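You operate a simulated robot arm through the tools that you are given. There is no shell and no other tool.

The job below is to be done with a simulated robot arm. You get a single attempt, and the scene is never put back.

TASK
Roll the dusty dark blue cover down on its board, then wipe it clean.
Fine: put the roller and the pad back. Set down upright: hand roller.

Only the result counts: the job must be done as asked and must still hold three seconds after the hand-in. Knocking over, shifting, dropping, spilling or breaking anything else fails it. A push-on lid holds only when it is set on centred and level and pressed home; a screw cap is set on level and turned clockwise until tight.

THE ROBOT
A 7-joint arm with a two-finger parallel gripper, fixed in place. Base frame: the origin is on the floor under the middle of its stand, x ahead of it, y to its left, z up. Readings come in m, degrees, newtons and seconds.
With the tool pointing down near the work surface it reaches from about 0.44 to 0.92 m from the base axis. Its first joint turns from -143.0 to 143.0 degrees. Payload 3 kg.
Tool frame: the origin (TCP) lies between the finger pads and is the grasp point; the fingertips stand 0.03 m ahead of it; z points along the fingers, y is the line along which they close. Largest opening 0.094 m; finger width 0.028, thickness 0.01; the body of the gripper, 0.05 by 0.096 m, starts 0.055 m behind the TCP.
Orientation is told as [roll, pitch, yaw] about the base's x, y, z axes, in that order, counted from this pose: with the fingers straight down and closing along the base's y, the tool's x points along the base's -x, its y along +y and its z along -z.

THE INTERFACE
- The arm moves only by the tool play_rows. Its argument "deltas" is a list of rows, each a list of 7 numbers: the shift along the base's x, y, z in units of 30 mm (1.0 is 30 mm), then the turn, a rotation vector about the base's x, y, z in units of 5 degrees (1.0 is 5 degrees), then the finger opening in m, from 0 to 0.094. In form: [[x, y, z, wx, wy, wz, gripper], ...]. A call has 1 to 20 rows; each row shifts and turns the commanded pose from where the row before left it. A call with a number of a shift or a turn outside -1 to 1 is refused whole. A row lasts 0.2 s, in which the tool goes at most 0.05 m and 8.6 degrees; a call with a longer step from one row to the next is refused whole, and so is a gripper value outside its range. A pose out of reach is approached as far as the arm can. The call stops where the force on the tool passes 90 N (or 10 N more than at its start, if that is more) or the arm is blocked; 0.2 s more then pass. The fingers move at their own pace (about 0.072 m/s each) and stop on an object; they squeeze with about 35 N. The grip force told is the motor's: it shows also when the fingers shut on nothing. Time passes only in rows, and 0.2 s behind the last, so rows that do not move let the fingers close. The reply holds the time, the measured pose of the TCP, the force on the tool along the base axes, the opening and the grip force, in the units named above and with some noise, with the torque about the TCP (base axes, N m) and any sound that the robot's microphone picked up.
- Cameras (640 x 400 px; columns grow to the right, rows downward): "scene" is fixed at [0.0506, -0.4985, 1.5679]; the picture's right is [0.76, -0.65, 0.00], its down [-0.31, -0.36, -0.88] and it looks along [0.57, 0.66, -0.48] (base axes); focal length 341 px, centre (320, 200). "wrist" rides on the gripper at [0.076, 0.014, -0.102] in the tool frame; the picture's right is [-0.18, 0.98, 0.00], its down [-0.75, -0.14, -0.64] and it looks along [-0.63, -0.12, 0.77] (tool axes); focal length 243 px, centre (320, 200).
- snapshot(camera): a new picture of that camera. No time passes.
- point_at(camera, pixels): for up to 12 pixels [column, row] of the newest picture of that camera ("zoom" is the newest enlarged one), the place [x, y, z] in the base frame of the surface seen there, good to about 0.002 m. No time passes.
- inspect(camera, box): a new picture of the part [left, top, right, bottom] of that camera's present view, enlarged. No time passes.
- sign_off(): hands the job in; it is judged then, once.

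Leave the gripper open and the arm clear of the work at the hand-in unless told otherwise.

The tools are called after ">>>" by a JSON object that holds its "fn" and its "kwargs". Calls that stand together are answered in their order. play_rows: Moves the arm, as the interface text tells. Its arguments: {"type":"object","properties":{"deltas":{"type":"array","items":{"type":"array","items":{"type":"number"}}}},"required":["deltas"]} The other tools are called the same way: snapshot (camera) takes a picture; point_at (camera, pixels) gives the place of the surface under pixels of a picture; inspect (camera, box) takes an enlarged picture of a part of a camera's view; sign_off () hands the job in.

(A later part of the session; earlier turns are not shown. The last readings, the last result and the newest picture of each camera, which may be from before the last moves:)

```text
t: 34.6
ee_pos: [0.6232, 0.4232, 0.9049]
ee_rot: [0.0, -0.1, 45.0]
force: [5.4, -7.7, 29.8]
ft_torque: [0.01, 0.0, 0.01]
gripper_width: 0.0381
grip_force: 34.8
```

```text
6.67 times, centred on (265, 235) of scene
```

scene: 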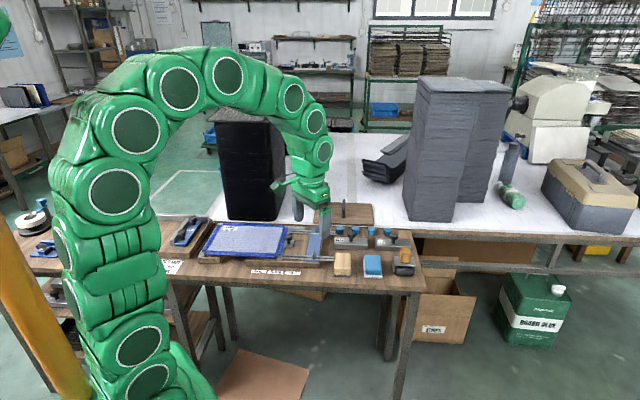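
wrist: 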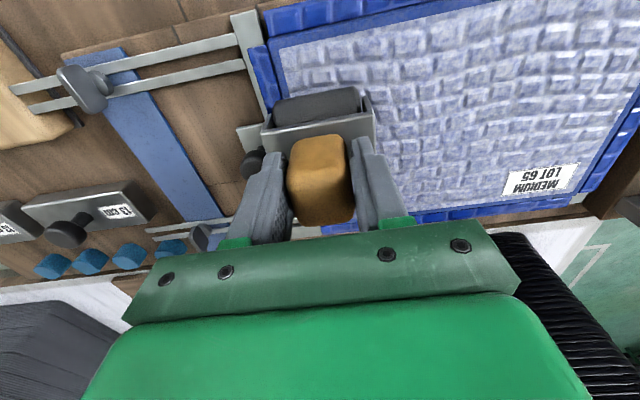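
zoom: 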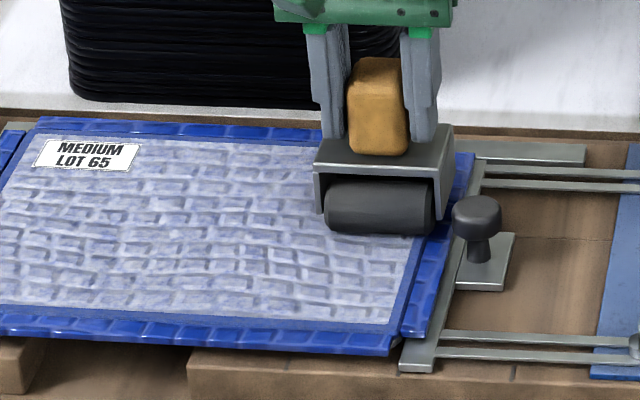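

Force is around 30 N and the rolling is smooth. I finish lane 1, lift, shift one lane to the left and press down again.

>>> {"fn": "play_rows", "kwargs": {"deltas": [[0.39, 0.39, 0, 0, 0, 0, 0.01], [0.39, 0.39, 0, 0, 0, 0, 0.01], [0.39, 0.39, 0, 0, 0, 0, 0.01], [0.1, 0.1, 0, 0, 0, 0, 0.01], [0, 0, 0, 0, 0, 0, 0.01], [0, 0, 0.4, 0, 0, 0, 0.01], [0, 0, 0, 0, 0, 0, 0.01]]}}

>>> {"fn": "inspect", "kwargs": {"camera": "scene", "box": [190, 205, 310, 285]}}

>>> {"fn": "snapshot", "kwargs": {"camera": "wrist"}}

```text
t: 36.2
ee_pos: [0.6612, 0.4623, 0.918]
ee_rot: [0.0, 0.0, 45.0]
force: [0.0, 1.0, -2.9]
ft_torque: [-0.05, 0.0, 0.01]
gripper_width: 0.0382
grip_force: 35.4
```

```text
5.00 times, centred on (250, 245) of scene
```

zoom: 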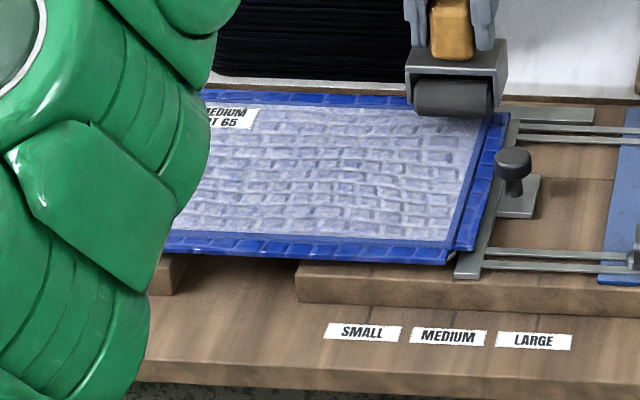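

```text
taken
```

wrist: 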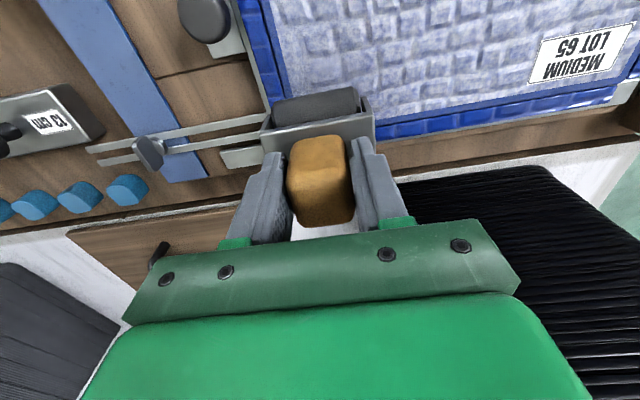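

>>> {"fn": "inspect", "kwargs": {"camera": "wrist", "box": [240, 0, 440, 140]}}

>>> {"fn": "inspect", "kwargs": {"camera": "scene", "box": [235, 220, 295, 260]}}

```text
2.86 times, centred on (340, 70) of wrist
```

zoom: 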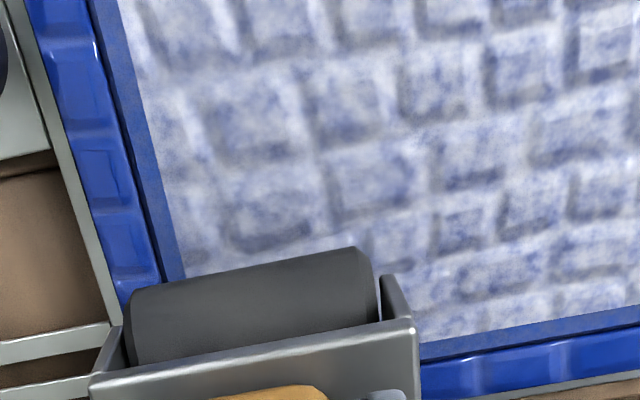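

```text
10.00 times, centred on (265, 240) of scene
```

zoom: 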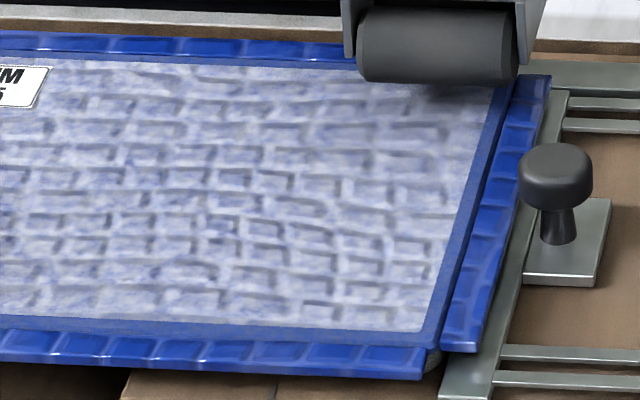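

The brick-like weave texture looks mostly the same, so I will make full, overlapping passes rather than rely on appearance. I shift one lane to the left, press, and roll back toward the robot.

>>> {"fn": "play_rows", "kwargs": {"deltas": [[-0.493, 0.493, 0, 0, 0, 0, 0.01], [-0.493, 0.493, 0, 0, 0, 0, 0.01], [0, 0, -0.2, 0, 0, 0, 0.01], [0, 0, -0.15, 0, 0, 0, 0.01], [0, 0, -0.05, 0, 0, 0, 0.01], [0, 0, 0, 0, 0, 0, 0.01]]}}

```text
t: 37.6
ee_pos: [0.6318, 0.4932, 0.9073]
ee_rot: [0.0, -0.1, 45.0]
force: [0.0, -0.6, -1.9]
ft_torque: [-0.04, 0.01, 0.0]
gripper_width: 0.0383
grip_force: 35.2
```

Not quite in contact yet (−1.9 N). I press down another 2 mm.

>>> {"fn": "play_rows", "kwargs": {"deltas": [[0, 0, -0.07, 0, 0, 0, 0.01], [0, 0, 0, 0, 0, 0, 0.01]]}}

```text
t: 38.2
ee_pos: [0.6325, 0.4924, 0.9058]
ee_rot: [0.0, 0.0, 45.0]
force: [-1.8, 0.8, 10.0]
ft_torque: [0.11, 0.35, 0.0]
gripper_width: 0.0382
grip_force: 35.2
```

Contact is at 10 N. I add about 1.2 mm and roll the first half of lane 2 toward the robot.

>>> {"fn": "play_rows", "kwargs": {"deltas": [[0, 0, -0.04, 0, 0, 0, 0.01], [-0.2, -0.2, 0, 0, 0, 0, 0.01], [-0.39, -0.39, 0, 0, 0, 0, 0.01], [-0.39, -0.39, 0, 0, 0, 0, 0.01], [-0.39, -0.39, 0, 0, 0, 0, 0.01], [-0.39, -0.39, 0, 0, 0, 0, 0.01]]}}

>>> {"fn": "play_rows", "kwargs": {"deltas": [[-0.39, -0.39, 0, 0, 0, 0, 0.01], [-0.39, -0.39, 0, 0, 0, 0, 0.01], [-0.39, -0.39, 0, 0, 0, 0, 0.01], [-0.39, -0.39, 0, 0, 0, 0, 0.01], [-0.39, -0.39, 0, 0, 0, 0, 0.01], [0, 0, 0, 0, 0, 0, 0.01]]}}

>>> {"fn": "snapshot", "kwargs": {"camera": "wrist"}}

>>> {"fn": "inspect", "kwargs": {"camera": "scene", "box": [190, 205, 310, 285]}}

```text
t: 39.6
ee_pos: [0.5802, 0.4401, 0.9023]
ee_rot: [-0.2, 0.0, 45.0]
force: [6.7, -6.4, 32.7]
ft_torque: [0.12, -0.12, -0.01]
gripper_width: 0.0381
grip_force: 35.3
```

```text
t: 41.0
ee_pos: [0.5202, 0.3823, 0.9019]
ee_rot: [0.1, 0.1, 45.0]
force: [0.0, 0.8, -2.5]
ft_torque: [-0.03, -0.01, 0.0]
gripper_width: 0.038
grip_force: 35.1
```

```text
taken
```

wrist: 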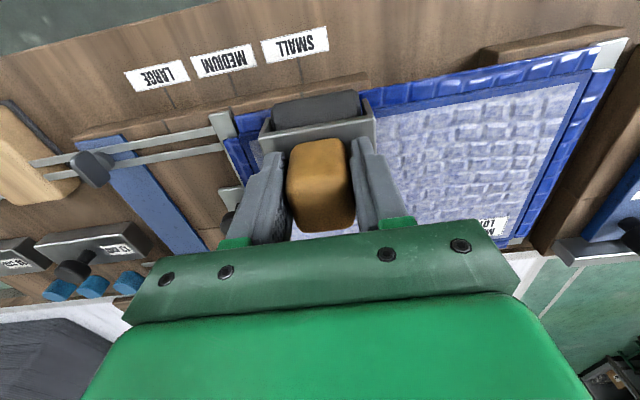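

```text
5.00 times, centred on (250, 245) of scene
```

zoom: 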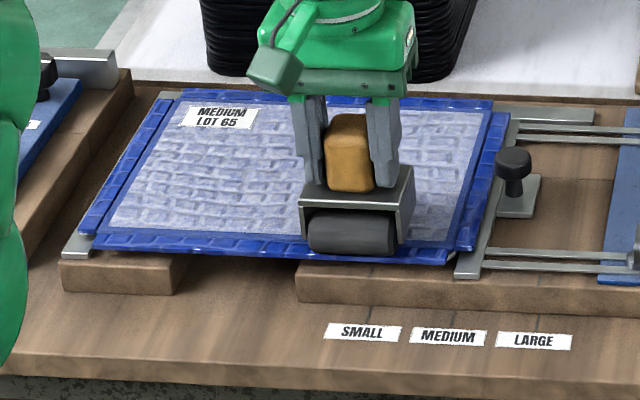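

At the end of lane 2 the force dropped to −2.5 N (no contact) though the height is the same, while mid-lane it was 33 N. I'll check whether the roller slipped in the grip or the surface dips, by measuring heights around it.

>>> {"fn": "point_at", "kwargs": {"camera": "zoom", "pixels": [[350, 247], [320, 205], [400, 205], [350, 195], [290, 225], [270, 150], [420, 225], [440, 150], [150, 210], [350, 235], [280, 245], [430, 255]]}}

>>> {"fn": "inspect", "kwargs": {"camera": "scene", "box": [235, 225, 285, 262]}}

>>> {"fn": "inspect", "kwargs": {"camera": "wrist", "box": [220, 60, 420, 180]}}

```text
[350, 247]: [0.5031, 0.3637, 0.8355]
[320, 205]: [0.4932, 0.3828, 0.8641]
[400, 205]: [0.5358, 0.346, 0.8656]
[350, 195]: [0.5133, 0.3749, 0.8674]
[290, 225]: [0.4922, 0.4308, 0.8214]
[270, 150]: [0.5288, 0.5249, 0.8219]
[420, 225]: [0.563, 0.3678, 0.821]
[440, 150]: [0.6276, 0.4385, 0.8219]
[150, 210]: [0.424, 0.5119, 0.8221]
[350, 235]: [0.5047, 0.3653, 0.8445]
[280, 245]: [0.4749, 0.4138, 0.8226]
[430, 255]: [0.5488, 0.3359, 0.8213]
```

```text
10.81 times, centred on (260, 244) of scene
```

zoom: 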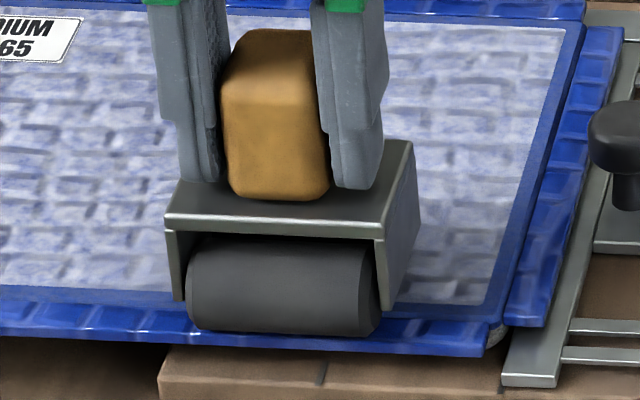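

```text
3.20 times, centred on (320, 120) of wrist
```

zoom: 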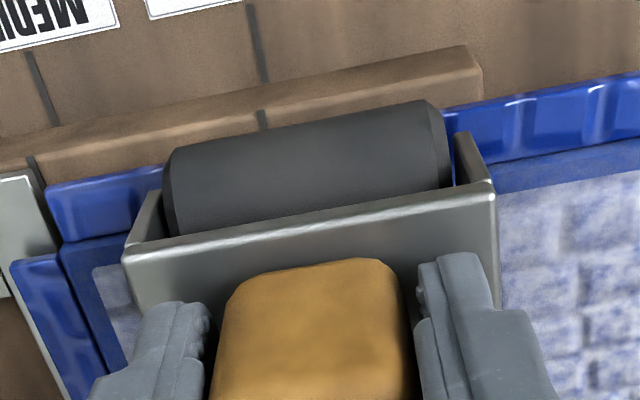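

>>> {"fn": "inspect", "kwargs": {"camera": "scene", "box": [235, 225, 285, 262]}}

>>> {"fn": "point_at", "kwargs": {"camera": "zoom", "pixels": [[180, 205], [300, 210], [375, 220], [395, 160], [360, 195], [205, 190], [280, 60], [200, 310], [360, 310], [280, 325], [280, 260], [400, 150]]}}

>>> {"fn": "play_rows", "kwargs": {"deltas": [[0, 0, 0, 0, 0, 0, 0.01]]}}

```text
10.81 times, centred on (260, 244) of scene
```

zoom: 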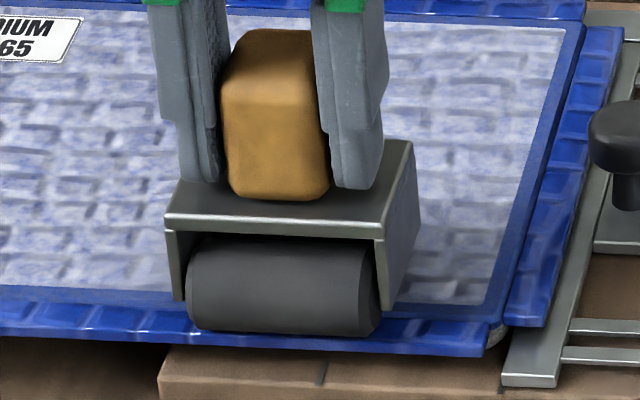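

```text
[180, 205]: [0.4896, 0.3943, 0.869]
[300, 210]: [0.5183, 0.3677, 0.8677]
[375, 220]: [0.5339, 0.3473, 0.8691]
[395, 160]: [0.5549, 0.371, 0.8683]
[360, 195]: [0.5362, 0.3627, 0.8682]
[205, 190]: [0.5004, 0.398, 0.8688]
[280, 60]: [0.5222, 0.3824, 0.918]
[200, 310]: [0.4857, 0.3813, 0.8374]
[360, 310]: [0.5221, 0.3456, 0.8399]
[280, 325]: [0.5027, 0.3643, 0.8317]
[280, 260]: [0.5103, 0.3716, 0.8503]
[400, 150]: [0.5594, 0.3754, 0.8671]
```

```text
t: 41.4
ee_pos: [0.5212, 0.381, 0.9015]
ee_rot: [-0.2, 0.0, 44.9]
force: [-0.6, -0.1, -1.3]
ft_torque: [-0.05, 0.04, -0.02]
gripper_width: 0.0381
grip_force: 34.9
```

The bracket top is level at z≈0.8685, so the roller has slipped about 5 mm up in the grip but is upright and just touching the cover. The fingertips are now 3 mm above the bracket; I'll press down a bit more so that they seat on the bracket and push positively.

>>> {"fn": "play_rows", "kwargs": {"deltas": [[0.3, 0.3, 0, 0, 0, 0, 0.01], [0, 0, -0.06, 0, 0, 0, 0.01], [0, 0, 0, 0, 0, 0, 0.01]]}}

>>> {"fn": "play_rows", "kwargs": {"deltas": [[0, 0, -0.05, 0, 0, 0, 0.01], [0, 0, 0, 0, 0, 0, 0.01]]}}

```text
t: 42.2
ee_pos: [0.5302, 0.3902, 0.9022]
ee_rot: [0.0, 0.0, 45.1]
force: [0.1, -1.0, 0.4]
ft_torque: [-0.04, 0.08, -0.01]
gripper_width: 0.0382
grip_force: 35.0
```

```text
t: 42.8
ee_pos: [0.5299, 0.3903, 0.9003]
ee_rot: [0.1, -0.2, 44.9]
force: [1.0, 0.3, 15.2]
ft_torque: [0.42, 0.04, 0.0]
gripper_width: 0.0381
grip_force: 34.9
```

>>> {"fn": "play_rows", "kwargs": {"deltas": [[0, 0, -0.06, 0, 0, 0, 0.01], [0, 0, 0, 0, 0, 0, 0.01], [0, 0, 0, 0, 0, 0, 0.01]]}}

>>> {"fn": "inspect", "kwargs": {"camera": "scene", "box": [235, 220, 285, 257]}}

```text
t: 43.6
ee_pos: [0.5299, 0.3898, 0.8987]
ee_rot: [0.0, -0.2, 45.0]
force: [2.4, -1.2, 34.7]
ft_torque: [0.16, -0.09, -0.03]
gripper_width: 0.0381
grip_force: 34.8
```

```text
10.81 times, centred on (260, 238) of scene
```

zoom: 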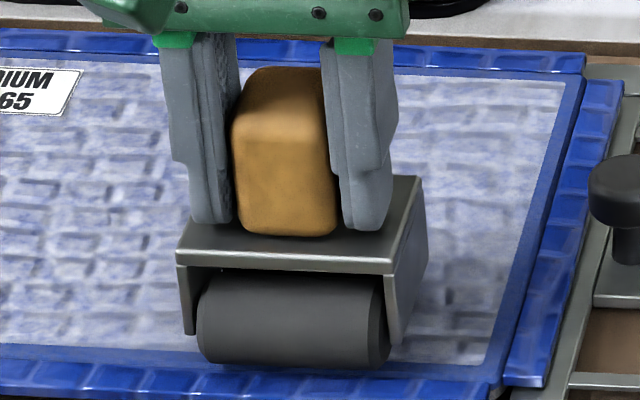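

The force is 35 N and the fingertips are now essentially seated on the bracket top. I ease off ~1 mm and re-roll lane 2: back to the front edge, then all the way forward.

>>> {"fn": "play_rows", "kwargs": {"deltas": [[-0.1, -0.1, 0.03, 0, 0, 0, 0.01], [-0.2, -0.2, 0, 0, 0, 0, 0.01], [0, 0, 0, 0, 0, 0, 0.01]]}}

>>> {"fn": "play_rows", "kwargs": {"deltas": [[0.2, 0.2, 0, 0, 0, 0, 0.01], [0.39, 0.39, 0, 0, 0, 0, 0.01], [0.39, 0.39, 0, 0, 0, 0, 0.01], [0.39, 0.39, 0, 0, 0, 0, 0.01], [0.39, 0.39, 0, 0, 0, 0, 0.01]]}}

>>> {"fn": "play_rows", "kwargs": {"deltas": [[0.39, 0.39, 0, 0, 0, 0, 0.01], [0.39, 0.39, 0, 0, 0, 0, 0.01], [0.39, 0.39, 0, 0, 0, 0, 0.01], [0.39, 0.39, 0, 0, 0, 0, 0.01], [0.39, 0.39, 0, 0, 0, 0, 0.01], [0, 0, 0, 0, 0, 0, 0.01]]}}

```text
t: 44.4
ee_pos: [0.5202, 0.3815, 0.8989]
ee_rot: [0.0, -0.1, 45.0]
force: [-2.0, -0.2, 15.4]
ft_torque: [0.34, 0.08, 0.04]
gripper_width: 0.0379
grip_force: 34.8
```

```text
t: 45.6
ee_pos: [0.5734, 0.4347, 0.8999]
ee_rot: [0.0, 0.0, 44.8]
force: [6.4, -7.9, 22.9]
ft_torque: [-0.31, 0.05, 0.08]
gripper_width: 0.0383
grip_force: 35.1
```

```text
t: 47.0
ee_pos: [0.634, 0.4935, 0.8975]
ee_rot: [-0.1, -0.2, 45.0]
force: [-3.0, 4.5, 15.3]
ft_torque: [0.08, 0.37, -0.02]
gripper_width: 0.038
grip_force: 34.0
```

Contact stays at 18–25 N all along lane 2. Now lane 3: lift, shift left, press, roll back toward the robot.

>>> {"fn": "play_rows", "kwargs": {"deltas": [[0, 0, 0.4, 0, 0, 0, 0.01], [-0.493, 0.493, 0, 0, 0, 0, 0.01], [-0.493, 0.493, 0, 0, 0, 0, 0.01], [0, 0, 0, 0, 0, 0, 0.01], [0, 0, -0.25, 0, 0, 0, 0.01], [0, 0, -0.15, 0, 0, 0, 0.01], [0, 0, -0.02, 0, 0, 0, 0.01], [0, 0, 0, 0, 0, 0, 0.01]]}}

>>> {"fn": "play_rows", "kwargs": {"deltas": [[-0.2, -0.2, 0, 0, 0, 0, 0.01], [-0.39, -0.39, 0, 0, 0, 0, 0.01], [-0.39, -0.39, 0, 0, 0, 0, 0.01], [-0.39, -0.39, 0, 0, 0, 0, 0.01], [-0.39, -0.39, 0, 0, 0, 0, 0.01]]}}

>>> {"fn": "play_rows", "kwargs": {"deltas": [[-0.39, -0.39, 0, 0, 0, 0, 0.01], [-0.39, -0.39, 0, 0, 0, 0, 0.01], [-0.39, -0.39, 0, 0, 0, 0, 0.01], [-0.39, -0.39, 0, 0, 0, 0, 0.01], [-0.39, -0.39, 0, 0, 0, 0, 0.01], [0, 0, 0, 0, 0, 0, 0.01]]}}

>>> {"fn": "inspect", "kwargs": {"camera": "scene", "box": [190, 205, 310, 285]}}

```text
t: 48.8
ee_pos: [0.6041, 0.5209, 0.8982]
ee_rot: [0.0, 0.0, 45.1]
force: [-0.6, 0.4, -0.8]
ft_torque: [-0.04, 0.0, -0.03]
gripper_width: 0.0381
grip_force: 34.8
```

```text
t: 50.0
ee_pos: [0.5513, 0.4701, 0.8978]
ee_rot: [0.1, -0.1, 45.0]
force: [4.6, -3.2, 8.0]
ft_torque: [-0.23, -0.25, -0.01]
gripper_width: 0.038
grip_force: 35.4
```

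```text
t: 51.4
ee_pos: [0.4907, 0.4112, 0.8973]
ee_rot: [0.0, 0.0, 45.0]
force: [-2.1, 0.7, 9.9]
ft_torque: [0.31, 0.04, 0.07]
gripper_width: 0.0381
grip_force: 35.4
```

```text
5.00 times, centred on (250, 245) of scene
```

zoom: 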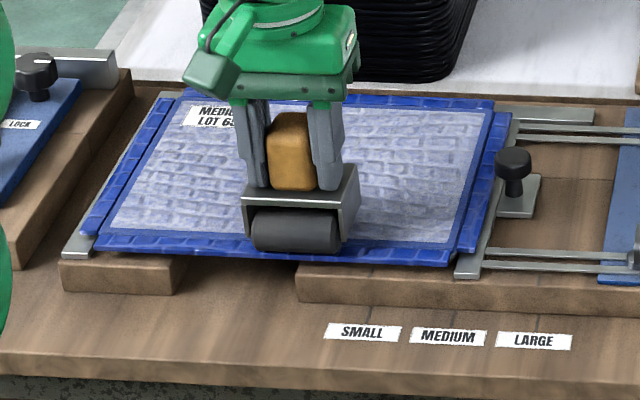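

Lane 3 only had about 10 N, while the rolled right-hand lanes now look flatter than the left. I press 1.8 mm further and re-roll lane 3 forward.

>>> {"fn": "play_rows", "kwargs": {"deltas": [[0, 0, -0.06, 0, 0, 0, 0.01], [0, 0, 0, 0, 0, 0, 0.01], [0.2, 0.2, 0, 0, 0, 0, 0.01], [0.39, 0.39, 0, 0, 0, 0, 0.01], [0.39, 0.39, 0, 0, 0, 0, 0.01], [0.39, 0.39, 0, 0, 0, 0, 0.01], [0.39, 0.39, 0, 0, 0, 0, 0.01]]}}

>>> {"fn": "play_rows", "kwargs": {"deltas": [[0.39, 0.39, 0, 0, 0, 0, 0.01], [0.39, 0.39, 0, 0, 0, 0, 0.01], [0.39, 0.39, 0, 0, 0, 0, 0.01], [0.39, 0.39, 0, 0, 0, 0, 0.01], [0.39, 0.39, 0, 0, 0, 0, 0.01], [0, 0, 0, 0, 0, 0, 0.01]]}}

```text
t: 53.0
ee_pos: [0.5434, 0.4627, 0.8976]
ee_rot: [-0.1, -0.2, 45.0]
force: [2.7, -1.8, 40.9]
ft_torque: [0.25, 0.16, 0.02]
gripper_width: 0.0382
grip_force: 35.1
```

```text
t: 54.4
ee_pos: [0.6027, 0.5226, 0.8952]
ee_rot: [0.1, -0.2, 44.9]
force: [5.8, -5.5, 48.8]
ft_torque: [-0.75, 0.11, 0.08]
gripper_width: 0.0381
grip_force: 34.9
```

Pressure reached 49 N there, more than I want. For lane 4 I lift, shift left, and press about 1.4 mm less.

>>> {"fn": "play_rows", "kwargs": {"deltas": [[0, 0, 0.4, 0, 0, 0, 0.01], [-0.493, 0.493, 0, 0, 0, 0, 0.01], [-0.493, 0.493, 0, 0, 0, 0, 0.01], [0, 0, 0, 0, 0, 0, 0.01], [0, 0, -0.25, 0, 0, 0, 0.01], [0, 0, -0.1, 0, 0, 0, 0.01], [0, 0, -0.02, 0, 0, 0, 0.01], [0, 0, 0, 0, 0, 0, 0.01]]}}

```text
t: 56.2
ee_pos: [0.5751, 0.5519, 0.8972]
ee_rot: [0.0, -0.1, 45.0]
force: [2.1, -0.9, 5.6]
ft_torque: [-0.14, -0.07, 0.02]
gripper_width: 0.0379
grip_force: 34.9
```

>>> {"fn": "play_rows", "kwargs": {"deltas": [[0, 0, -0.03, 0, 0, 0, 0.01], [-0.2, -0.2, 0, 0, 0, 0, 0.01], [-0.39, -0.39, 0, 0, 0, 0, 0.01], [-0.39, -0.39, 0, 0, 0, 0, 0.01], [-0.39, -0.39, 0, 0, 0, 0, 0.01]]}}

```text
t: 57.4
ee_pos: [0.5313, 0.5088, 0.8972]
ee_rot: [0.1, -0.2, 44.9]
force: [-4.5, 6.5, 40.3]
ft_torque: [-0.02, 0.16, 0.03]
gripper_width: 0.0381
grip_force: 35.1
```

The force climbed to 40 N, so I ease off 1.2 mm and carry on to the front edge.

>>> {"fn": "play_rows", "kwargs": {"deltas": [[-0.39, -0.39, 0.04, 0, 0, 0, 0.01], [-0.39, -0.39, 0, 0, 0, 0, 0.01], [-0.39, -0.39, 0, 0, 0, 0, 0.01]]}}

>>> {"fn": "play_rows", "kwargs": {"deltas": [[-0.39, -0.39, 0, 0, 0, 0, 0.01], [-0.39, -0.39, 0, 0, 0, 0, 0.01], [-0.39, -0.39, 0, 0, 0, 0, 0.01], [0, 0, 0, 0, 0, 0, 0.01]]}}

>>> {"fn": "inspect", "kwargs": {"camera": "scene", "box": [190, 205, 310, 285]}}

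```text
t: 58.2
ee_pos: [0.4985, 0.4742, 0.8973]
ee_rot: [0.0, 0.1, 45.0]
force: [2.5, -4.3, 19.2]
ft_torque: [-0.32, -0.57, -0.08]
gripper_width: 0.0382
grip_force: 35.0
```

```text
t: 59.2
ee_pos: [0.4618, 0.4388, 0.898]
ee_rot: [0.0, 0.0, 45.1]
force: [-0.9, -0.7, 10.6]
ft_torque: [0.19, -0.18, 0.06]
gripper_width: 0.0383
grip_force: 35.1
```

```text
5.00 times, centred on (250, 245) of scene
```

zoom: 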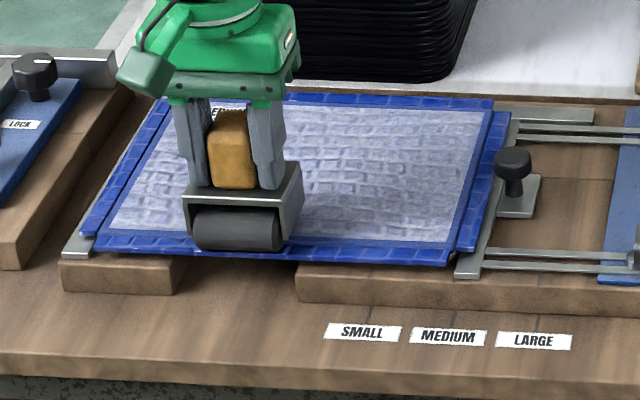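

The difference is now visible: the rolled right part is flatter than the unrolled left. I go on with lane 5 from the front edge.

>>> {"fn": "play_rows", "kwargs": {"deltas": [[0, 0, 0.4, 0, 0, 0, 0.01], [-0.493, 0.493, 0, 0, 0, 0, 0.01], [-0.493, 0.493, 0, 0, 0, 0, 0.01], [0, 0, 0, 0, 0, 0, 0.01], [0, 0, -0.25, 0, 0, 0, 0.01], [0, 0, -0.15, 0, 0, 0, 0.01], [0, 0, -0.03, 0, 0, 0, 0.01], [0, 0, 0, 0, 0, 0, 0.01]]}}

>>> {"fn": "play_rows", "kwargs": {"deltas": [[0.2, 0.2, 0, 0, 0, 0, 0.01], [0.39, 0.39, 0, 0, 0, 0, 0.01], [0.39, 0.39, 0, 0, 0, 0, 0.01], [0.39, 0.39, 0, 0, 0, 0, 0.01]]}}

```text
t: 61.0
ee_pos: [0.4319, 0.4679, 0.8977]
ee_rot: [0.0, 0.0, 44.9]
force: [-0.4, 0.4, 0.2]
ft_torque: [0.04, -0.07, -0.01]
gripper_width: 0.0379
grip_force: 35.2
```

```text
t: 62.0
ee_pos: [0.4745, 0.5111, 0.898]
ee_rot: [0.0, 0.0, 44.9]
force: [4.1, -5.4, 26.2]
ft_torque: [-0.74, -0.94, -0.03]
gripper_width: 0.0383
grip_force: 35.1
```

Pressure is 26 N here. I continue lane 5 to the back edge.

>>> {"fn": "play_rows", "kwargs": {"deltas": [[0.39, 0.39, 0, 0, 0, 0, 0.01], [0.39, 0.39, 0, 0, 0, 0, 0.01], [0.39, 0.39, 0, 0, 0, 0, 0.01]]}}

>>> {"fn": "play_rows", "kwargs": {"deltas": [[0.39, 0.39, 0, 0, 0, 0, 0.01], [0.39, 0.39, 0, 0, 0, 0, 0.01], [0.39, 0.39, 0, 0, 0, 0, 0.01], [0, 0, 0, 0, 0, 0, 0.01]]}}

>>> {"fn": "inspect", "kwargs": {"camera": "scene", "box": [190, 205, 310, 285]}}

```text
t: 62.8
ee_pos: [0.508, 0.5469, 0.8966]
ee_rot: [0.0, 0.0, 45.1]
force: [1.6, -1.7, 27.9]
ft_torque: [-0.47, -0.38, -0.02]
gripper_width: 0.0382
grip_force: 35.1
```

```text
t: 63.8
ee_pos: [0.5436, 0.5825, 0.8977]
ee_rot: [0.0, 0.0, 45.0]
force: [-2.0, 1.7, 2.9]
ft_torque: [0.02, 0.16, -0.03]
gripper_width: 0.0381
grip_force: 34.9
```

```text
5.00 times, centred on (250, 245) of scene
```

zoom: 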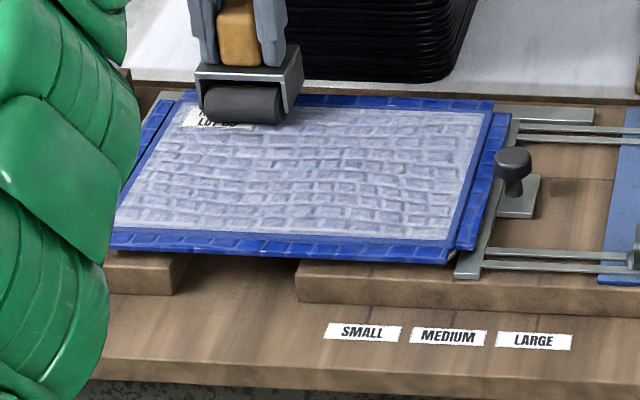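

At the back end the pressure fell to about 5 N. I press 1.5 mm more and roll lane 5 back as a second pass.

>>> {"fn": "play_rows", "kwargs": {"deltas": [[0, 0, -0.05, 0, 0, 0, 0.01], [0, 0, 0, 0, 0, 0, 0.01]]}}

>>> {"fn": "play_rows", "kwargs": {"deltas": [[-0.2, -0.2, 0, 0, 0, 0, 0.01], [-0.39, -0.39, 0, 0, 0, 0, 0.01], [-0.39, -0.39, 0, 0, 0, 0, 0.01], [-0.39, -0.39, 0, 0, 0, 0, 0.01]]}}

```text
t: 64.4
ee_pos: [0.5433, 0.5804, 0.8959]
ee_rot: [0.0, -0.1, 45.0]
force: [-2.8, 1.4, 21.5]
ft_torque: [-0.31, 0.17, -0.04]
gripper_width: 0.0381
grip_force: 35.3
```

```text
t: 65.4
ee_pos: [0.5033, 0.5402, 0.8977]
ee_rot: [-0.1, -0.1, 45.0]
force: [2.7, -1.4, 30.0]
ft_torque: [-0.65, -0.68, 0.02]
gripper_width: 0.038
grip_force: 34.9
```

>>> {"fn": "play_rows", "kwargs": {"deltas": [[-0.39, -0.39, 0, 0, 0, 0, 0.01], [-0.39, -0.39, 0, 0, 0, 0, 0.01], [-0.39, -0.39, 0, 0, 0, 0, 0.01]]}}

>>> {"fn": "play_rows", "kwargs": {"deltas": [[-0.39, -0.39, 0, 0, 0, 0, 0.01], [-0.39, -0.39, 0, 0, 0, 0, 0.01], [-0.39, -0.39, 0, 0, 0, 0, 0.01], [0, 0, 0, 0, 0, 0, 0.01]]}}

```text
t: 66.2
ee_pos: [0.4667, 0.5053, 0.8965]
ee_rot: [0.0, -0.2, 45.1]
force: [-0.1, -0.1, 41.7]
ft_torque: [-0.31, -0.91, 0.04]
gripper_width: 0.0382
grip_force: 35.2
```

```text
t: 67.2
ee_pos: [0.4322, 0.4677, 0.8965]
ee_rot: [0.0, -0.2, 44.9]
force: [1.3, 0.7, 35.5]
ft_torque: [0.46, -0.87, -0.03]
gripper_width: 0.0382
grip_force: 35.0
```

Lane 5 had good pressure (30–42 N). Now lane 6, the leftmost: lift, shift left, press lightly and roll forward.

>>> {"fn": "play_rows", "kwargs": {"deltas": [[0, 0, 0.4, 0, 0, 0, 0.01], [-0.493, 0.493, 0, 0, 0, 0, 0.01], [-0.493, 0.493, 0, 0, 0, 0, 0.01], [0, 0, 0, 0, 0, 0, 0.01]]}}

>>> {"fn": "inspect", "kwargs": {"camera": "scene", "box": [170, 195, 290, 275]}}

>>> {"fn": "snapshot", "kwargs": {"camera": "wrist"}}

```text
t: 68.2
ee_pos: [0.4017, 0.4993, 0.9063]
ee_rot: [0.1, 0.0, 44.9]
force: [0.1, -0.3, -3.3]
ft_torque: [0.01, -0.02, 0.01]
gripper_width: 0.0381
grip_force: 35.0
```

```text
5.00 times, centred on (230, 235) of scene
```

zoom: 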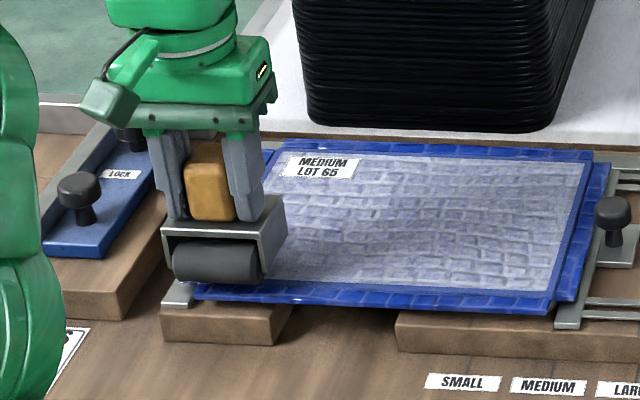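

```text
taken
```

wrist: 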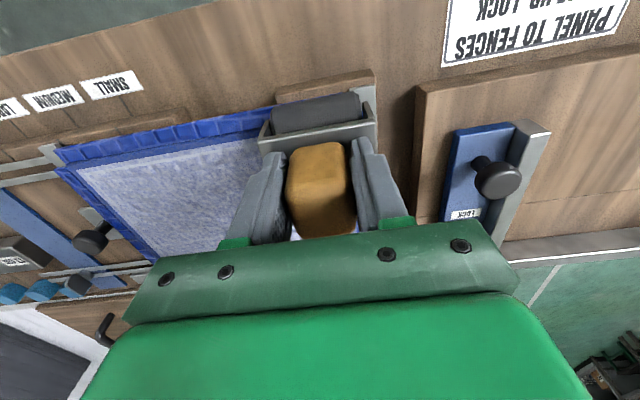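

>>> {"fn": "point_at", "kwargs": {"camera": "zoom", "pixels": [[78, 180], [130, 135], [150, 150], [120, 300], [200, 228], [255, 230], [280, 205], [170, 215]]}}

```text
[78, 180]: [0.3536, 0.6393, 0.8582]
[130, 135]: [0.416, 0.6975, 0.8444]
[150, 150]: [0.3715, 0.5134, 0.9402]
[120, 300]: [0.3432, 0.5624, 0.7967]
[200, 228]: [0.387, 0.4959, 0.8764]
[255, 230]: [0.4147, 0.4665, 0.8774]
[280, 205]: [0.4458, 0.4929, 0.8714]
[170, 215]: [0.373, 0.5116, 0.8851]
```

Some of these heights hint that the roller has tilted in the grip. I look closely at it.

>>> {"fn": "inspect", "kwargs": {"camera": "scene", "box": [195, 218, 235, 258]}}

>>> {"fn": "point_at", "kwargs": {"camera": "zoom", "pixels": [[110, 190], [200, 200], [260, 205], [290, 150], [300, 140], [120, 170], [220, 185], [220, 60], [240, 110], [200, 100], [180, 290], [340, 150]]}}

```text
10.00 times, centred on (215, 238) of scene
```

zoom: 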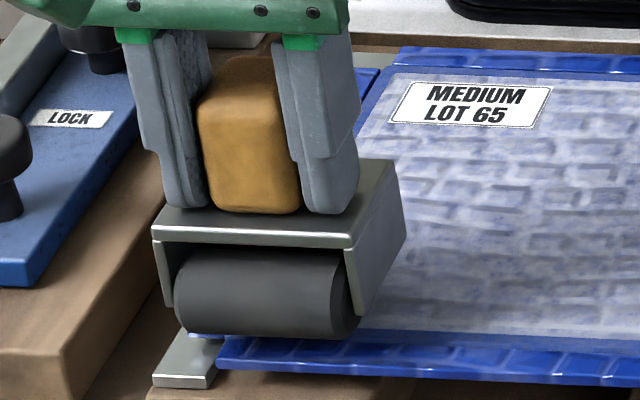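

```text
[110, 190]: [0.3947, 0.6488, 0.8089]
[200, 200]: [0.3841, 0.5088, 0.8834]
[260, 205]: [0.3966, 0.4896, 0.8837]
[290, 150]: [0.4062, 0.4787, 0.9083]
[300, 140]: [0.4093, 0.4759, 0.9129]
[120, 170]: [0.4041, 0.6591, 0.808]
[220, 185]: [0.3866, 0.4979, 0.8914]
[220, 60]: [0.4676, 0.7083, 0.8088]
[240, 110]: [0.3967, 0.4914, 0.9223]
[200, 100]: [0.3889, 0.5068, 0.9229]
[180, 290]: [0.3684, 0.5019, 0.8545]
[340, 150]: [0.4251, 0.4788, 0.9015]
```

>>> {"fn": "point_at", "kwargs": {"camera": "zoom", "pixels": [[175, 218], [250, 224], [335, 230], [365, 220], [375, 195], [385, 180], [388, 170], [170, 212], [180, 222], [350, 215]]}}

>>> {"fn": "inspect", "kwargs": {"camera": "wrist", "box": [230, 70, 400, 220]}}

```text
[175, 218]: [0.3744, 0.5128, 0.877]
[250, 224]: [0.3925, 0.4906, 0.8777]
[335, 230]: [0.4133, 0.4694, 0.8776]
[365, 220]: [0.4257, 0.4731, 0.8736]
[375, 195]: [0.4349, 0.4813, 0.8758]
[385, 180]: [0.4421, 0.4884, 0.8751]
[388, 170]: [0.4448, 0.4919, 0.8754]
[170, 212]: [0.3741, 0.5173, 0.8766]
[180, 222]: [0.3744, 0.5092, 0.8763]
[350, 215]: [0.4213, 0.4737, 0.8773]
```

```text
2.67 times, centred on (315, 145) of wrist
```

zoom: 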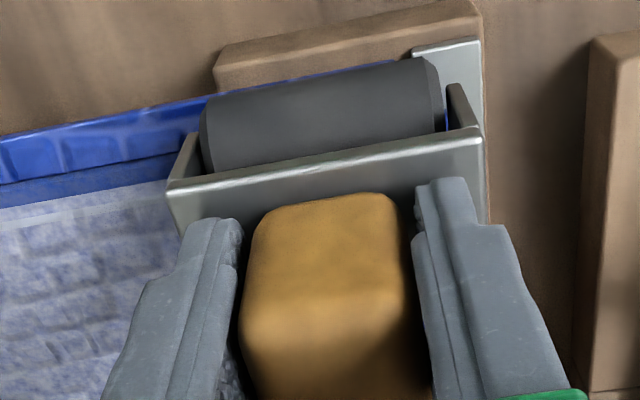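

The roller is within about 2.6° of level and its bracket sits on the fingertips; pressing levels it. I lower onto lane 6 and roll forward.

>>> {"fn": "play_rows", "kwargs": {"deltas": [[0, 0, -0.2, 0, 0, 0, 0.01], [0, 0, -0.12, 0, 0, 0, 0.01], [0, 0, -0.04, 0, 0, 0, 0.01], [0, 0, 0, 0, 0, 0, 0.01]]}}

>>> {"fn": "play_rows", "kwargs": {"deltas": [[0.2, 0.2, 0, 0, 0, 0, 0.01], [0.39, 0.39, 0, 0, 0, 0, 0.01], [0.39, 0.39, 0, 0, 0, 0, 0.01], [0.39, 0.39, 0, 0, 0, 0, 0.01]]}}

```text
t: 69.2
ee_pos: [0.4029, 0.4988, 0.8974]
ee_rot: [0.1, 0.1, 44.9]
force: [-1.8, 0.6, 5.7]
ft_torque: [0.06, -0.16, 0.02]
gripper_width: 0.0383
grip_force: 35.3
```

```text
t: 70.2
ee_pos: [0.4435, 0.5396, 0.8973]
ee_rot: [0.0, 0.1, 45.0]
force: [0.1, -0.5, 18.1]
ft_torque: [-0.32, -0.43, 0.02]
gripper_width: 0.0384
grip_force: 35.0
```

>>> {"fn": "play_rows", "kwargs": {"deltas": [[0.39, 0.39, -0.02, 0, 0, 0, 0.01], [0.39, 0.39, 0, 0, 0, 0, 0.01], [0.39, 0.39, 0, 0, 0, 0, 0.01]]}}

>>> {"fn": "play_rows", "kwargs": {"deltas": [[0.39, 0.39, 0, 0, 0, 0, 0.01], [0.39, 0.39, 0, 0, 0, 0, 0.01], [0.39, 0.39, 0, 0, 0, 0, 0.01], [0, 0, 0, 0, 0, 0, 0.01]]}}

```text
t: 71.0
ee_pos: [0.4792, 0.5765, 0.8958]
ee_rot: [0.0, 0.0, 44.9]
force: [2.6, -4.3, 20.7]
ft_torque: [-0.74, -0.74, -0.01]
gripper_width: 0.0381
grip_force: 35.2
```

```text
t: 72.0
ee_pos: [0.5149, 0.6096, 0.8962]
ee_rot: [-0.1, 0.1, 45.0]
force: [-6.2, 3.1, 25.2]
ft_torque: [-0.26, 0.31, -0.07]
gripper_width: 0.0383
grip_force: 34.8
```

Lane 6 forward had 18–25 N throughout. I roll it back once for a second pass, then lift and inspect the whole cover.

>>> {"fn": "play_rows", "kwargs": {"deltas": [[-0.2, -0.2, 0, 0, 0, 0, 0.01], [-0.39, -0.39, 0, 0, 0, 0, 0.01], [-0.39, -0.39, 0, 0, 0, 0, 0.01], [-0.39, -0.39, 0, 0, 0, 0, 0.01], [-0.39, -0.39, 0, 0, 0, 0, 0.01]]}}

>>> {"fn": "play_rows", "kwargs": {"deltas": [[-0.39, -0.39, 0, 0, 0, 0, 0.01], [-0.39, -0.39, 0, 0, 0, 0, 0.01], [-0.39, -0.39, 0, 0, 0, 0, 0.01], [-0.39, -0.39, 0, 0, 0, 0, 0.01], [-0.39, -0.39, 0, 0, 0, 0, 0.01], [0, 0, 0, 0, 0, 0, 0.01]]}}

>>> {"fn": "play_rows", "kwargs": {"deltas": [[0, 0, 0.4, 0, 0, 0, 0.01], [-0.5, -0.5, 0.6, 0, 0, 0, 0.01], [-0.5, -0.5, 0.6, 0, 0, 0, 0.01], [0.3, -0.6, 0.6, 0, 0, 0, 0.01], [0.3, -0.6, 0.6, 0, 0, 0, 0.01], [0, 0, 0, 0, 0, 0, 0.01]]}}

>>> {"fn": "snapshot", "kwargs": {"camera": "wrist"}}

>>> {"fn": "inspect", "kwargs": {"camera": "scene", "box": [190, 205, 310, 285]}}

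```text
t: 73.2
ee_pos: [0.4636, 0.5552, 0.8974]
ee_rot: [0.0, -0.2, 44.9]
force: [-7.0, 4.4, 38.9]
ft_torque: [-0.33, -0.39, -0.01]
gripper_width: 0.0379
grip_force: 34.8
```

```text
t: 74.6
ee_pos: [0.4021, 0.4992, 0.8961]
ee_rot: [0.0, 0.1, 45.0]
force: [6.7, -7.4, 19.6]
ft_torque: [-0.38, -1.07, -0.28]
gripper_width: 0.0383
grip_force: 34.5
```

```text
t: 76.0
ee_pos: [0.3911, 0.4322, 0.9834]
ee_rot: [-0.1, 0.1, 45.0]
force: [0.0, -0.2, -2.6]
ft_torque: [-0.03, -0.01, -0.02]
gripper_width: 0.038
grip_force: 34.5
```

```text
taken
```

wrist: 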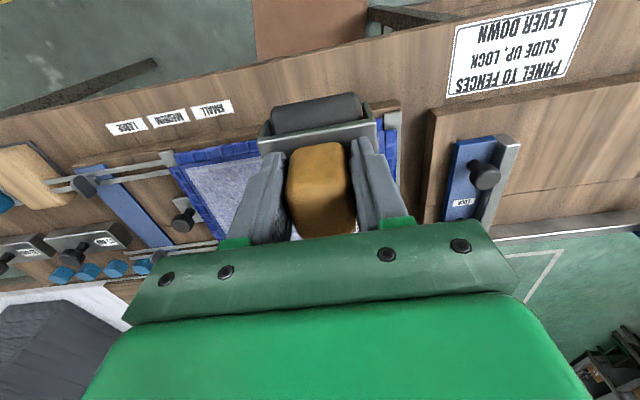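

```text
5.00 times, centred on (250, 245) of scene
```

zoom: 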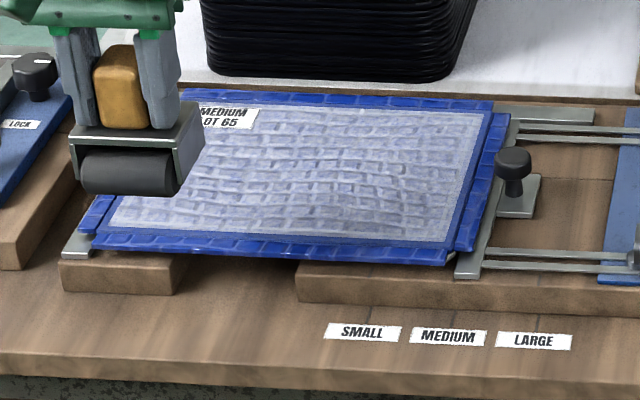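

The arm blocks part of the view. I move it aside to the right (toward the tool area), to look at the complete rolled cover.

>>> {"fn": "play_rows", "kwargs": {"deltas": [[0.76, -0.78, 0.1, 0, 0, 0, 0.01], [0.76, -0.78, 0.1, 0, 0, 0, 0.01], [0.76, -0.78, 0.1, 0, 0, 0, 0.01], [0.76, -0.78, 0.1, 0, 0, 0, 0.01], [0.76, -0.78, 0.1, 0, 0, 0, 0.01], [0.76, -0.78, 0.1, 0, 0, 0, 0.01], [0.76, -0.78, 0.1, 0, 0, 0, 0.01], [0.76, -0.78, 0.1, 0, 0, 0, 0.01], [0.76, -0.78, 0.1, 0, 0, 0, 0.01], [0.76, -0.78, 0.1, 0, 0, 0, 0.01], [0, 0, 0, 0, 0, 0, 0.01]]}}

>>> {"fn": "inspect", "kwargs": {"camera": "scene", "box": [195, 215, 305, 284]}}

>>> {"fn": "inspect", "kwargs": {"camera": "scene", "box": [200, 220, 250, 260]}}

>>> {"fn": "inspect", "kwargs": {"camera": "scene", "box": [240, 220, 290, 260]}}

```text
t: 78.4
ee_pos: [0.6202, 0.1998, 1.0098]
ee_rot: [0.0, -0.1, 45.0]
force: [-0.1, -0.3, -2.2]
ft_torque: [0.01, 0.05, 0.03]
gripper_width: 0.0381
grip_force: 35.3
```

```text
5.80 times, centred on (250, 250) of scene
```

zoom: 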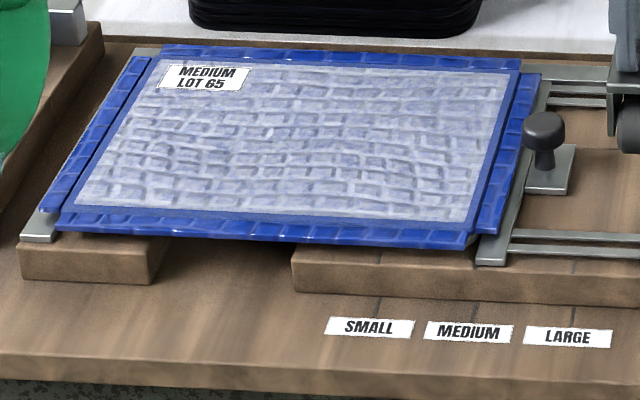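

```text
10.00 times, centred on (225, 240) of scene
```

zoom: 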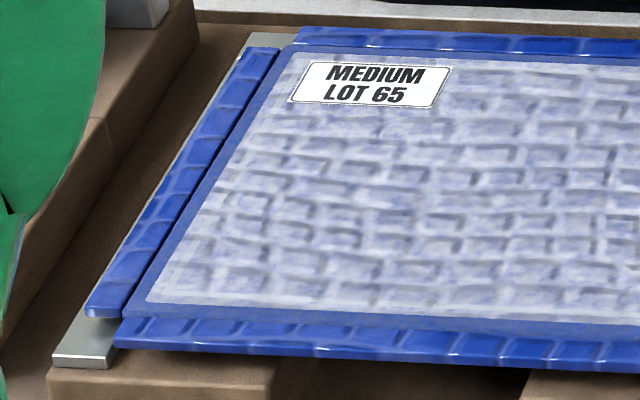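

```text
10.00 times, centred on (265, 240) of scene
```

zoom: 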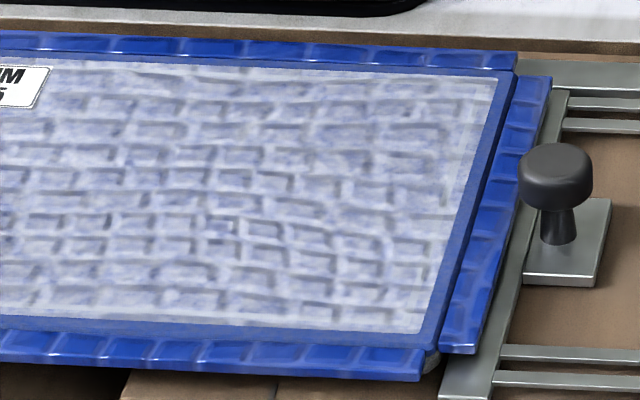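

I check the panel heights now against the earlier ≈0.822 readings.

>>> {"fn": "point_at", "kwargs": {"camera": "zoom", "pixels": [[100, 100], [200, 100], [300, 100], [400, 100], [450, 150], [300, 200], [200, 250], [400, 250], [100, 280], [300, 300], [400, 310], [20, 200]]}}

>>> {"fn": "snapshot", "kwargs": {"camera": "scene"}}

>>> {"fn": "point_at", "kwargs": {"camera": "scene", "pixels": [[220, 226], [284, 227], [206, 251], [277, 256], [245, 240], [230, 235], [260, 245], [225, 245], [270, 235], [240, 230], [250, 250], [215, 240]]}}

```text
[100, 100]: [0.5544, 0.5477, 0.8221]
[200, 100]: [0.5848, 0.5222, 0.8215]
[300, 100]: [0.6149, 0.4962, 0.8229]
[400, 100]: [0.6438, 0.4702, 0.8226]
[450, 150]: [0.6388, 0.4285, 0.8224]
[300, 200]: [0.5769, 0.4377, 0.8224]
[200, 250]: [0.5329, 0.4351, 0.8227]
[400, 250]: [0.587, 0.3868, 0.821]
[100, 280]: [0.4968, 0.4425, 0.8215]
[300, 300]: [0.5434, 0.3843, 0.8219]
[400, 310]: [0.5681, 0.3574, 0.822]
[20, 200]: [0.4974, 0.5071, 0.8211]
```

```text
taken
```

scene: 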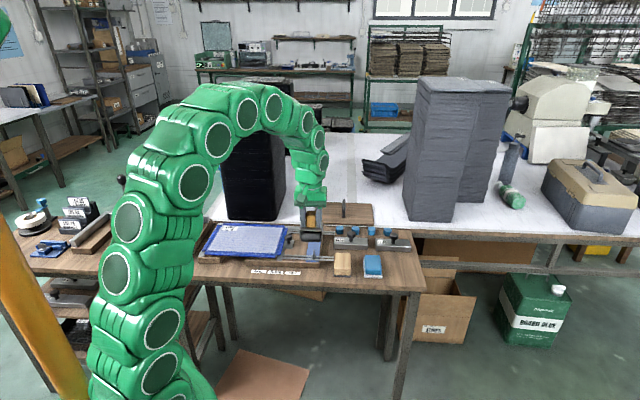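

```text
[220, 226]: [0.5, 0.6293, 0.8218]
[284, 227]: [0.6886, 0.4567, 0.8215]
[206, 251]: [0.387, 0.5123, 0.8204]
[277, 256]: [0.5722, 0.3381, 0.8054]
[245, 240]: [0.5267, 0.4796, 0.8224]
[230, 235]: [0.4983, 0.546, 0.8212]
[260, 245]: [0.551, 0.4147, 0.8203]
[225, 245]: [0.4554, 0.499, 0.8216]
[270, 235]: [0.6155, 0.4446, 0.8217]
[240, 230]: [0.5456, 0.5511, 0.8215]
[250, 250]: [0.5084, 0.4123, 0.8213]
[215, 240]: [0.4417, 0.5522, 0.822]
```

The cover hasn't moved (its corners match within 1.5 mm), but pressure varied between lanes. I'll do a second full pass on offset lanes with steady pressure. First back over the right edge.

>>> {"fn": "play_rows", "kwargs": {"deltas": [[-0.36, 0.825, 0, 0, 0, 0, 0.01], [-0.36, 0.825, 0, 0, 0, 0, 0.01], [-0.36, 0.825, 0, 0, 0, 0, 0.01], [-0.36, 0.825, 0, 0, 0, 0, 0.01], [-0.36, 0.825, 0, 0, 0, 0, 0.01], [-0.36, 0.825, 0, 0, 0, 0, 0.01], [0, 0, -0.8, 0, 0, 0, 0.01], [0, 0, -0.8, 0, 0, 0, 0.01], [0, 0, -0.8, 0, 0, 0, 0.01], [0, 0, -0.8, 0, 0, 0, 0.01], [0, 0, -0.3, 0, 0, 0, 0.01], [0, 0, -0.15, 0, 0, 0, 0.01], [0, 0, -0.1, 0, 0, 0, 0.01], [0, 0, 0, 0, 0, 0, 0.01], [0, 0, 0, 0, 0, 0, 0.01]]}}

>>> {"fn": "inspect", "kwargs": {"camera": "scene", "box": [235, 215, 305, 265]}}

```text
t: 81.6
ee_pos: [0.5538, 0.3468, 0.896]
ee_rot: [-0.1, 0.0, 45.0]
force: [0.5, -1.7, 8.8]
ft_torque: [0.29, 0.0, -0.01]
gripper_width: 0.0383
grip_force: 34.8
```

```text
8.00 times, centred on (270, 240) of scene
```

zoom: 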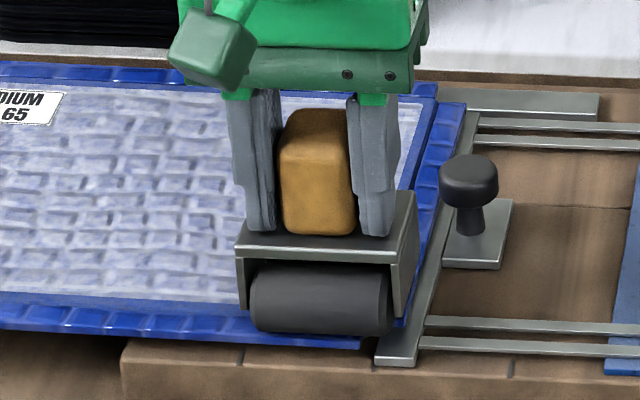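

Contact is at about 11 N on the right-edge lane. I add 1 mm and roll forward.

>>> {"fn": "play_rows", "kwargs": {"deltas": [[0, 0, -0.03, 0, 0, 0, 0.01], [0.2, 0.2, 0, 0, 0, 0, 0.01], [0.39, 0.39, 0, 0, 0, 0, 0.01], [0.39, 0.39, 0, 0, 0, 0, 0.01], [0.39, 0.39, 0, 0, 0, 0, 0.01]]}}

>>> {"fn": "play_rows", "kwargs": {"deltas": [[0.39, 0.39, 0, 0, 0, 0, 0.01], [0.39, 0.39, 0, 0, 0, 0, 0.01], [0.39, 0.39, 0, 0, 0, 0, 0.01]]}}

>>> {"fn": "play_rows", "kwargs": {"deltas": [[0.39, 0.39, 0, 0, 0, 0, 0.01], [0.39, 0.39, 0, 0, 0, 0, 0.01], [0.39, 0.39, 0, 0, 0, 0, 0.01], [0, 0, 0, 0, 0, 0, 0.01]]}}

```text
t: 82.8
ee_pos: [0.5958, 0.3879, 0.8958]
ee_rot: [0.0, -0.1, 45.0]
force: [-3.4, 2.7, 21.9]
ft_torque: [0.72, 0.63, 0.0]
gripper_width: 0.0381
grip_force: 34.9
```

```text
t: 83.6
ee_pos: [0.6288, 0.4231, 0.897]
ee_rot: [0.0, -0.1, 45.0]
force: [4.9, -5.2, 17.9]
ft_torque: [-0.01, 0.01, 0.0]
gripper_width: 0.038
grip_force: 35.0
```

```text
t: 84.6
ee_pos: [0.6657, 0.4594, 0.8952]
ee_rot: [0.0, -0.1, 45.1]
force: [-1.5, 1.7, 38.4]
ft_torque: [0.33, 0.88, -0.03]
gripper_width: 0.0383
grip_force: 35.2
```

Pressure is 18–38 N, good. Next offset lane (36 mm to the left), rolling back.

>>> {"fn": "play_rows", "kwargs": {"deltas": [[0, 0, 0.35, 0, 0, 0, 0.01], [-0.424, 0.424, 0, 0, 0, 0, 0.01], [-0.424, 0.424, 0, 0, 0, 0, 0.01], [0, 0, 0, 0, 0, 0, 0.01], [0, 0, -0.2, 0, 0, 0, 0.01], [0, 0, -0.1, 0, 0, 0, 0.01], [0, 0, -0.05, 0, 0, 0, 0.01], [0, 0, 0, 0, 0, 0, 0.01], [-0.2, -0.2, 0, 0, 0, 0, 0.01], [-0.39, -0.39, 0, 0, 0, 0, 0.01], [-0.39, -0.39, 0, 0, 0, 0, 0.01]]}}

>>> {"fn": "play_rows", "kwargs": {"deltas": [[-0.39, -0.39, 0, 0, 0, 0, 0.01], [-0.39, -0.39, 0, 0, 0, 0, 0.01], [-0.39, -0.39, 0, 0, 0, 0, 0.01], [-0.39, -0.39, 0, 0, 0, 0, 0.01]]}}

>>> {"fn": "play_rows", "kwargs": {"deltas": [[-0.39, -0.39, 0, 0, 0, 0, 0.01], [-0.39, -0.39, 0, 0, 0, 0, 0.01], [-0.39, -0.39, 0, 0, 0, 0, 0.01], [0, 0, 0, 0, 0, 0, 0.01]]}}

```text
t: 87.0
ee_pos: [0.6081, 0.4539, 0.8975]
ee_rot: [0.1, 0.0, 45.0]
force: [9.2, -10.5, 31.6]
ft_torque: [-0.21, -0.08, 0.02]
gripper_width: 0.038
grip_force: 34.7
```

```text
t: 88.0
ee_pos: [0.562, 0.4091, 0.8966]
ee_rot: [0.0, -0.1, 44.9]
force: [6.8, -6.3, 46.6]
ft_torque: [0.67, -0.07, -0.08]
gripper_width: 0.0379
grip_force: 34.9
```

```text
t: 89.0
ee_pos: [0.5275, 0.3742, 0.896]
ee_rot: [0.0, 0.0, 45.1]
force: [-1.5, -0.6, 31.5]
ft_torque: [0.92, -0.04, 0.09]
gripper_width: 0.0382
grip_force: 34.8
```

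Pressure 31–47 N along that lane. Next offset lane, rolling forward with a hair less press.

>>> {"fn": "play_rows", "kwargs": {"deltas": [[0, 0, 0.35, 0, 0, 0, 0.01], [-0.424, 0.424, 0, 0, 0, 0, 0.01], [-0.424, 0.424, 0, 0, 0, 0, 0.01], [0, 0, 0, 0, 0, 0, 0.01], [0, 0, -0.2, 0, 0, 0, 0.01], [0, 0, -0.1, 0, 0, 0, 0.01], [0, 0, -0.04, 0, 0, 0, 0.01], [0, 0, 0, 0, 0, 0, 0.01], [0.2, 0.2, 0, 0, 0, 0, 0.01], [0.39, 0.39, 0, 0, 0, 0, 0.01], [0.39, 0.39, 0, 0, 0, 0, 0.01]]}}

>>> {"fn": "play_rows", "kwargs": {"deltas": [[0.39, 0.39, 0, 0, 0, 0, 0.01], [0.39, 0.39, 0, 0, 0, 0, 0.01], [0.39, 0.39, 0, 0, 0, 0, 0.01], [0.39, 0.39, 0, 0, 0, 0, 0.01]]}}

>>> {"fn": "play_rows", "kwargs": {"deltas": [[0.39, 0.39, 0, 0, 0, 0, 0.01], [0.39, 0.39, 0, 0, 0, 0, 0.01], [0.39, 0.39, 0, 0, 0, 0, 0.01], [0, 0, 0, 0, 0, 0, 0.01]]}}

```text
t: 91.4
ee_pos: [0.5333, 0.4291, 0.897]
ee_rot: [-0.1, -0.1, 44.9]
force: [1.2, -3.9, 32.9]
ft_torque: [0.45, -0.04, -0.02]
gripper_width: 0.0381
grip_force: 34.5
```

```text
t: 92.4
ee_pos: [0.5803, 0.4763, 0.8965]
ee_rot: [0.0, -0.3, 45.0]
force: [3.0, -0.2, 36.3]
ft_torque: [0.13, 0.33, 0.02]
gripper_width: 0.0381
grip_force: 34.9
```

```text
t: 93.4
ee_pos: [0.6152, 0.5098, 0.8971]
ee_rot: [0.0, 0.1, 45.0]
force: [-7.8, 7.8, 19.0]
ft_torque: [0.49, 0.82, -0.09]
gripper_width: 0.0384
grip_force: 35.2
```

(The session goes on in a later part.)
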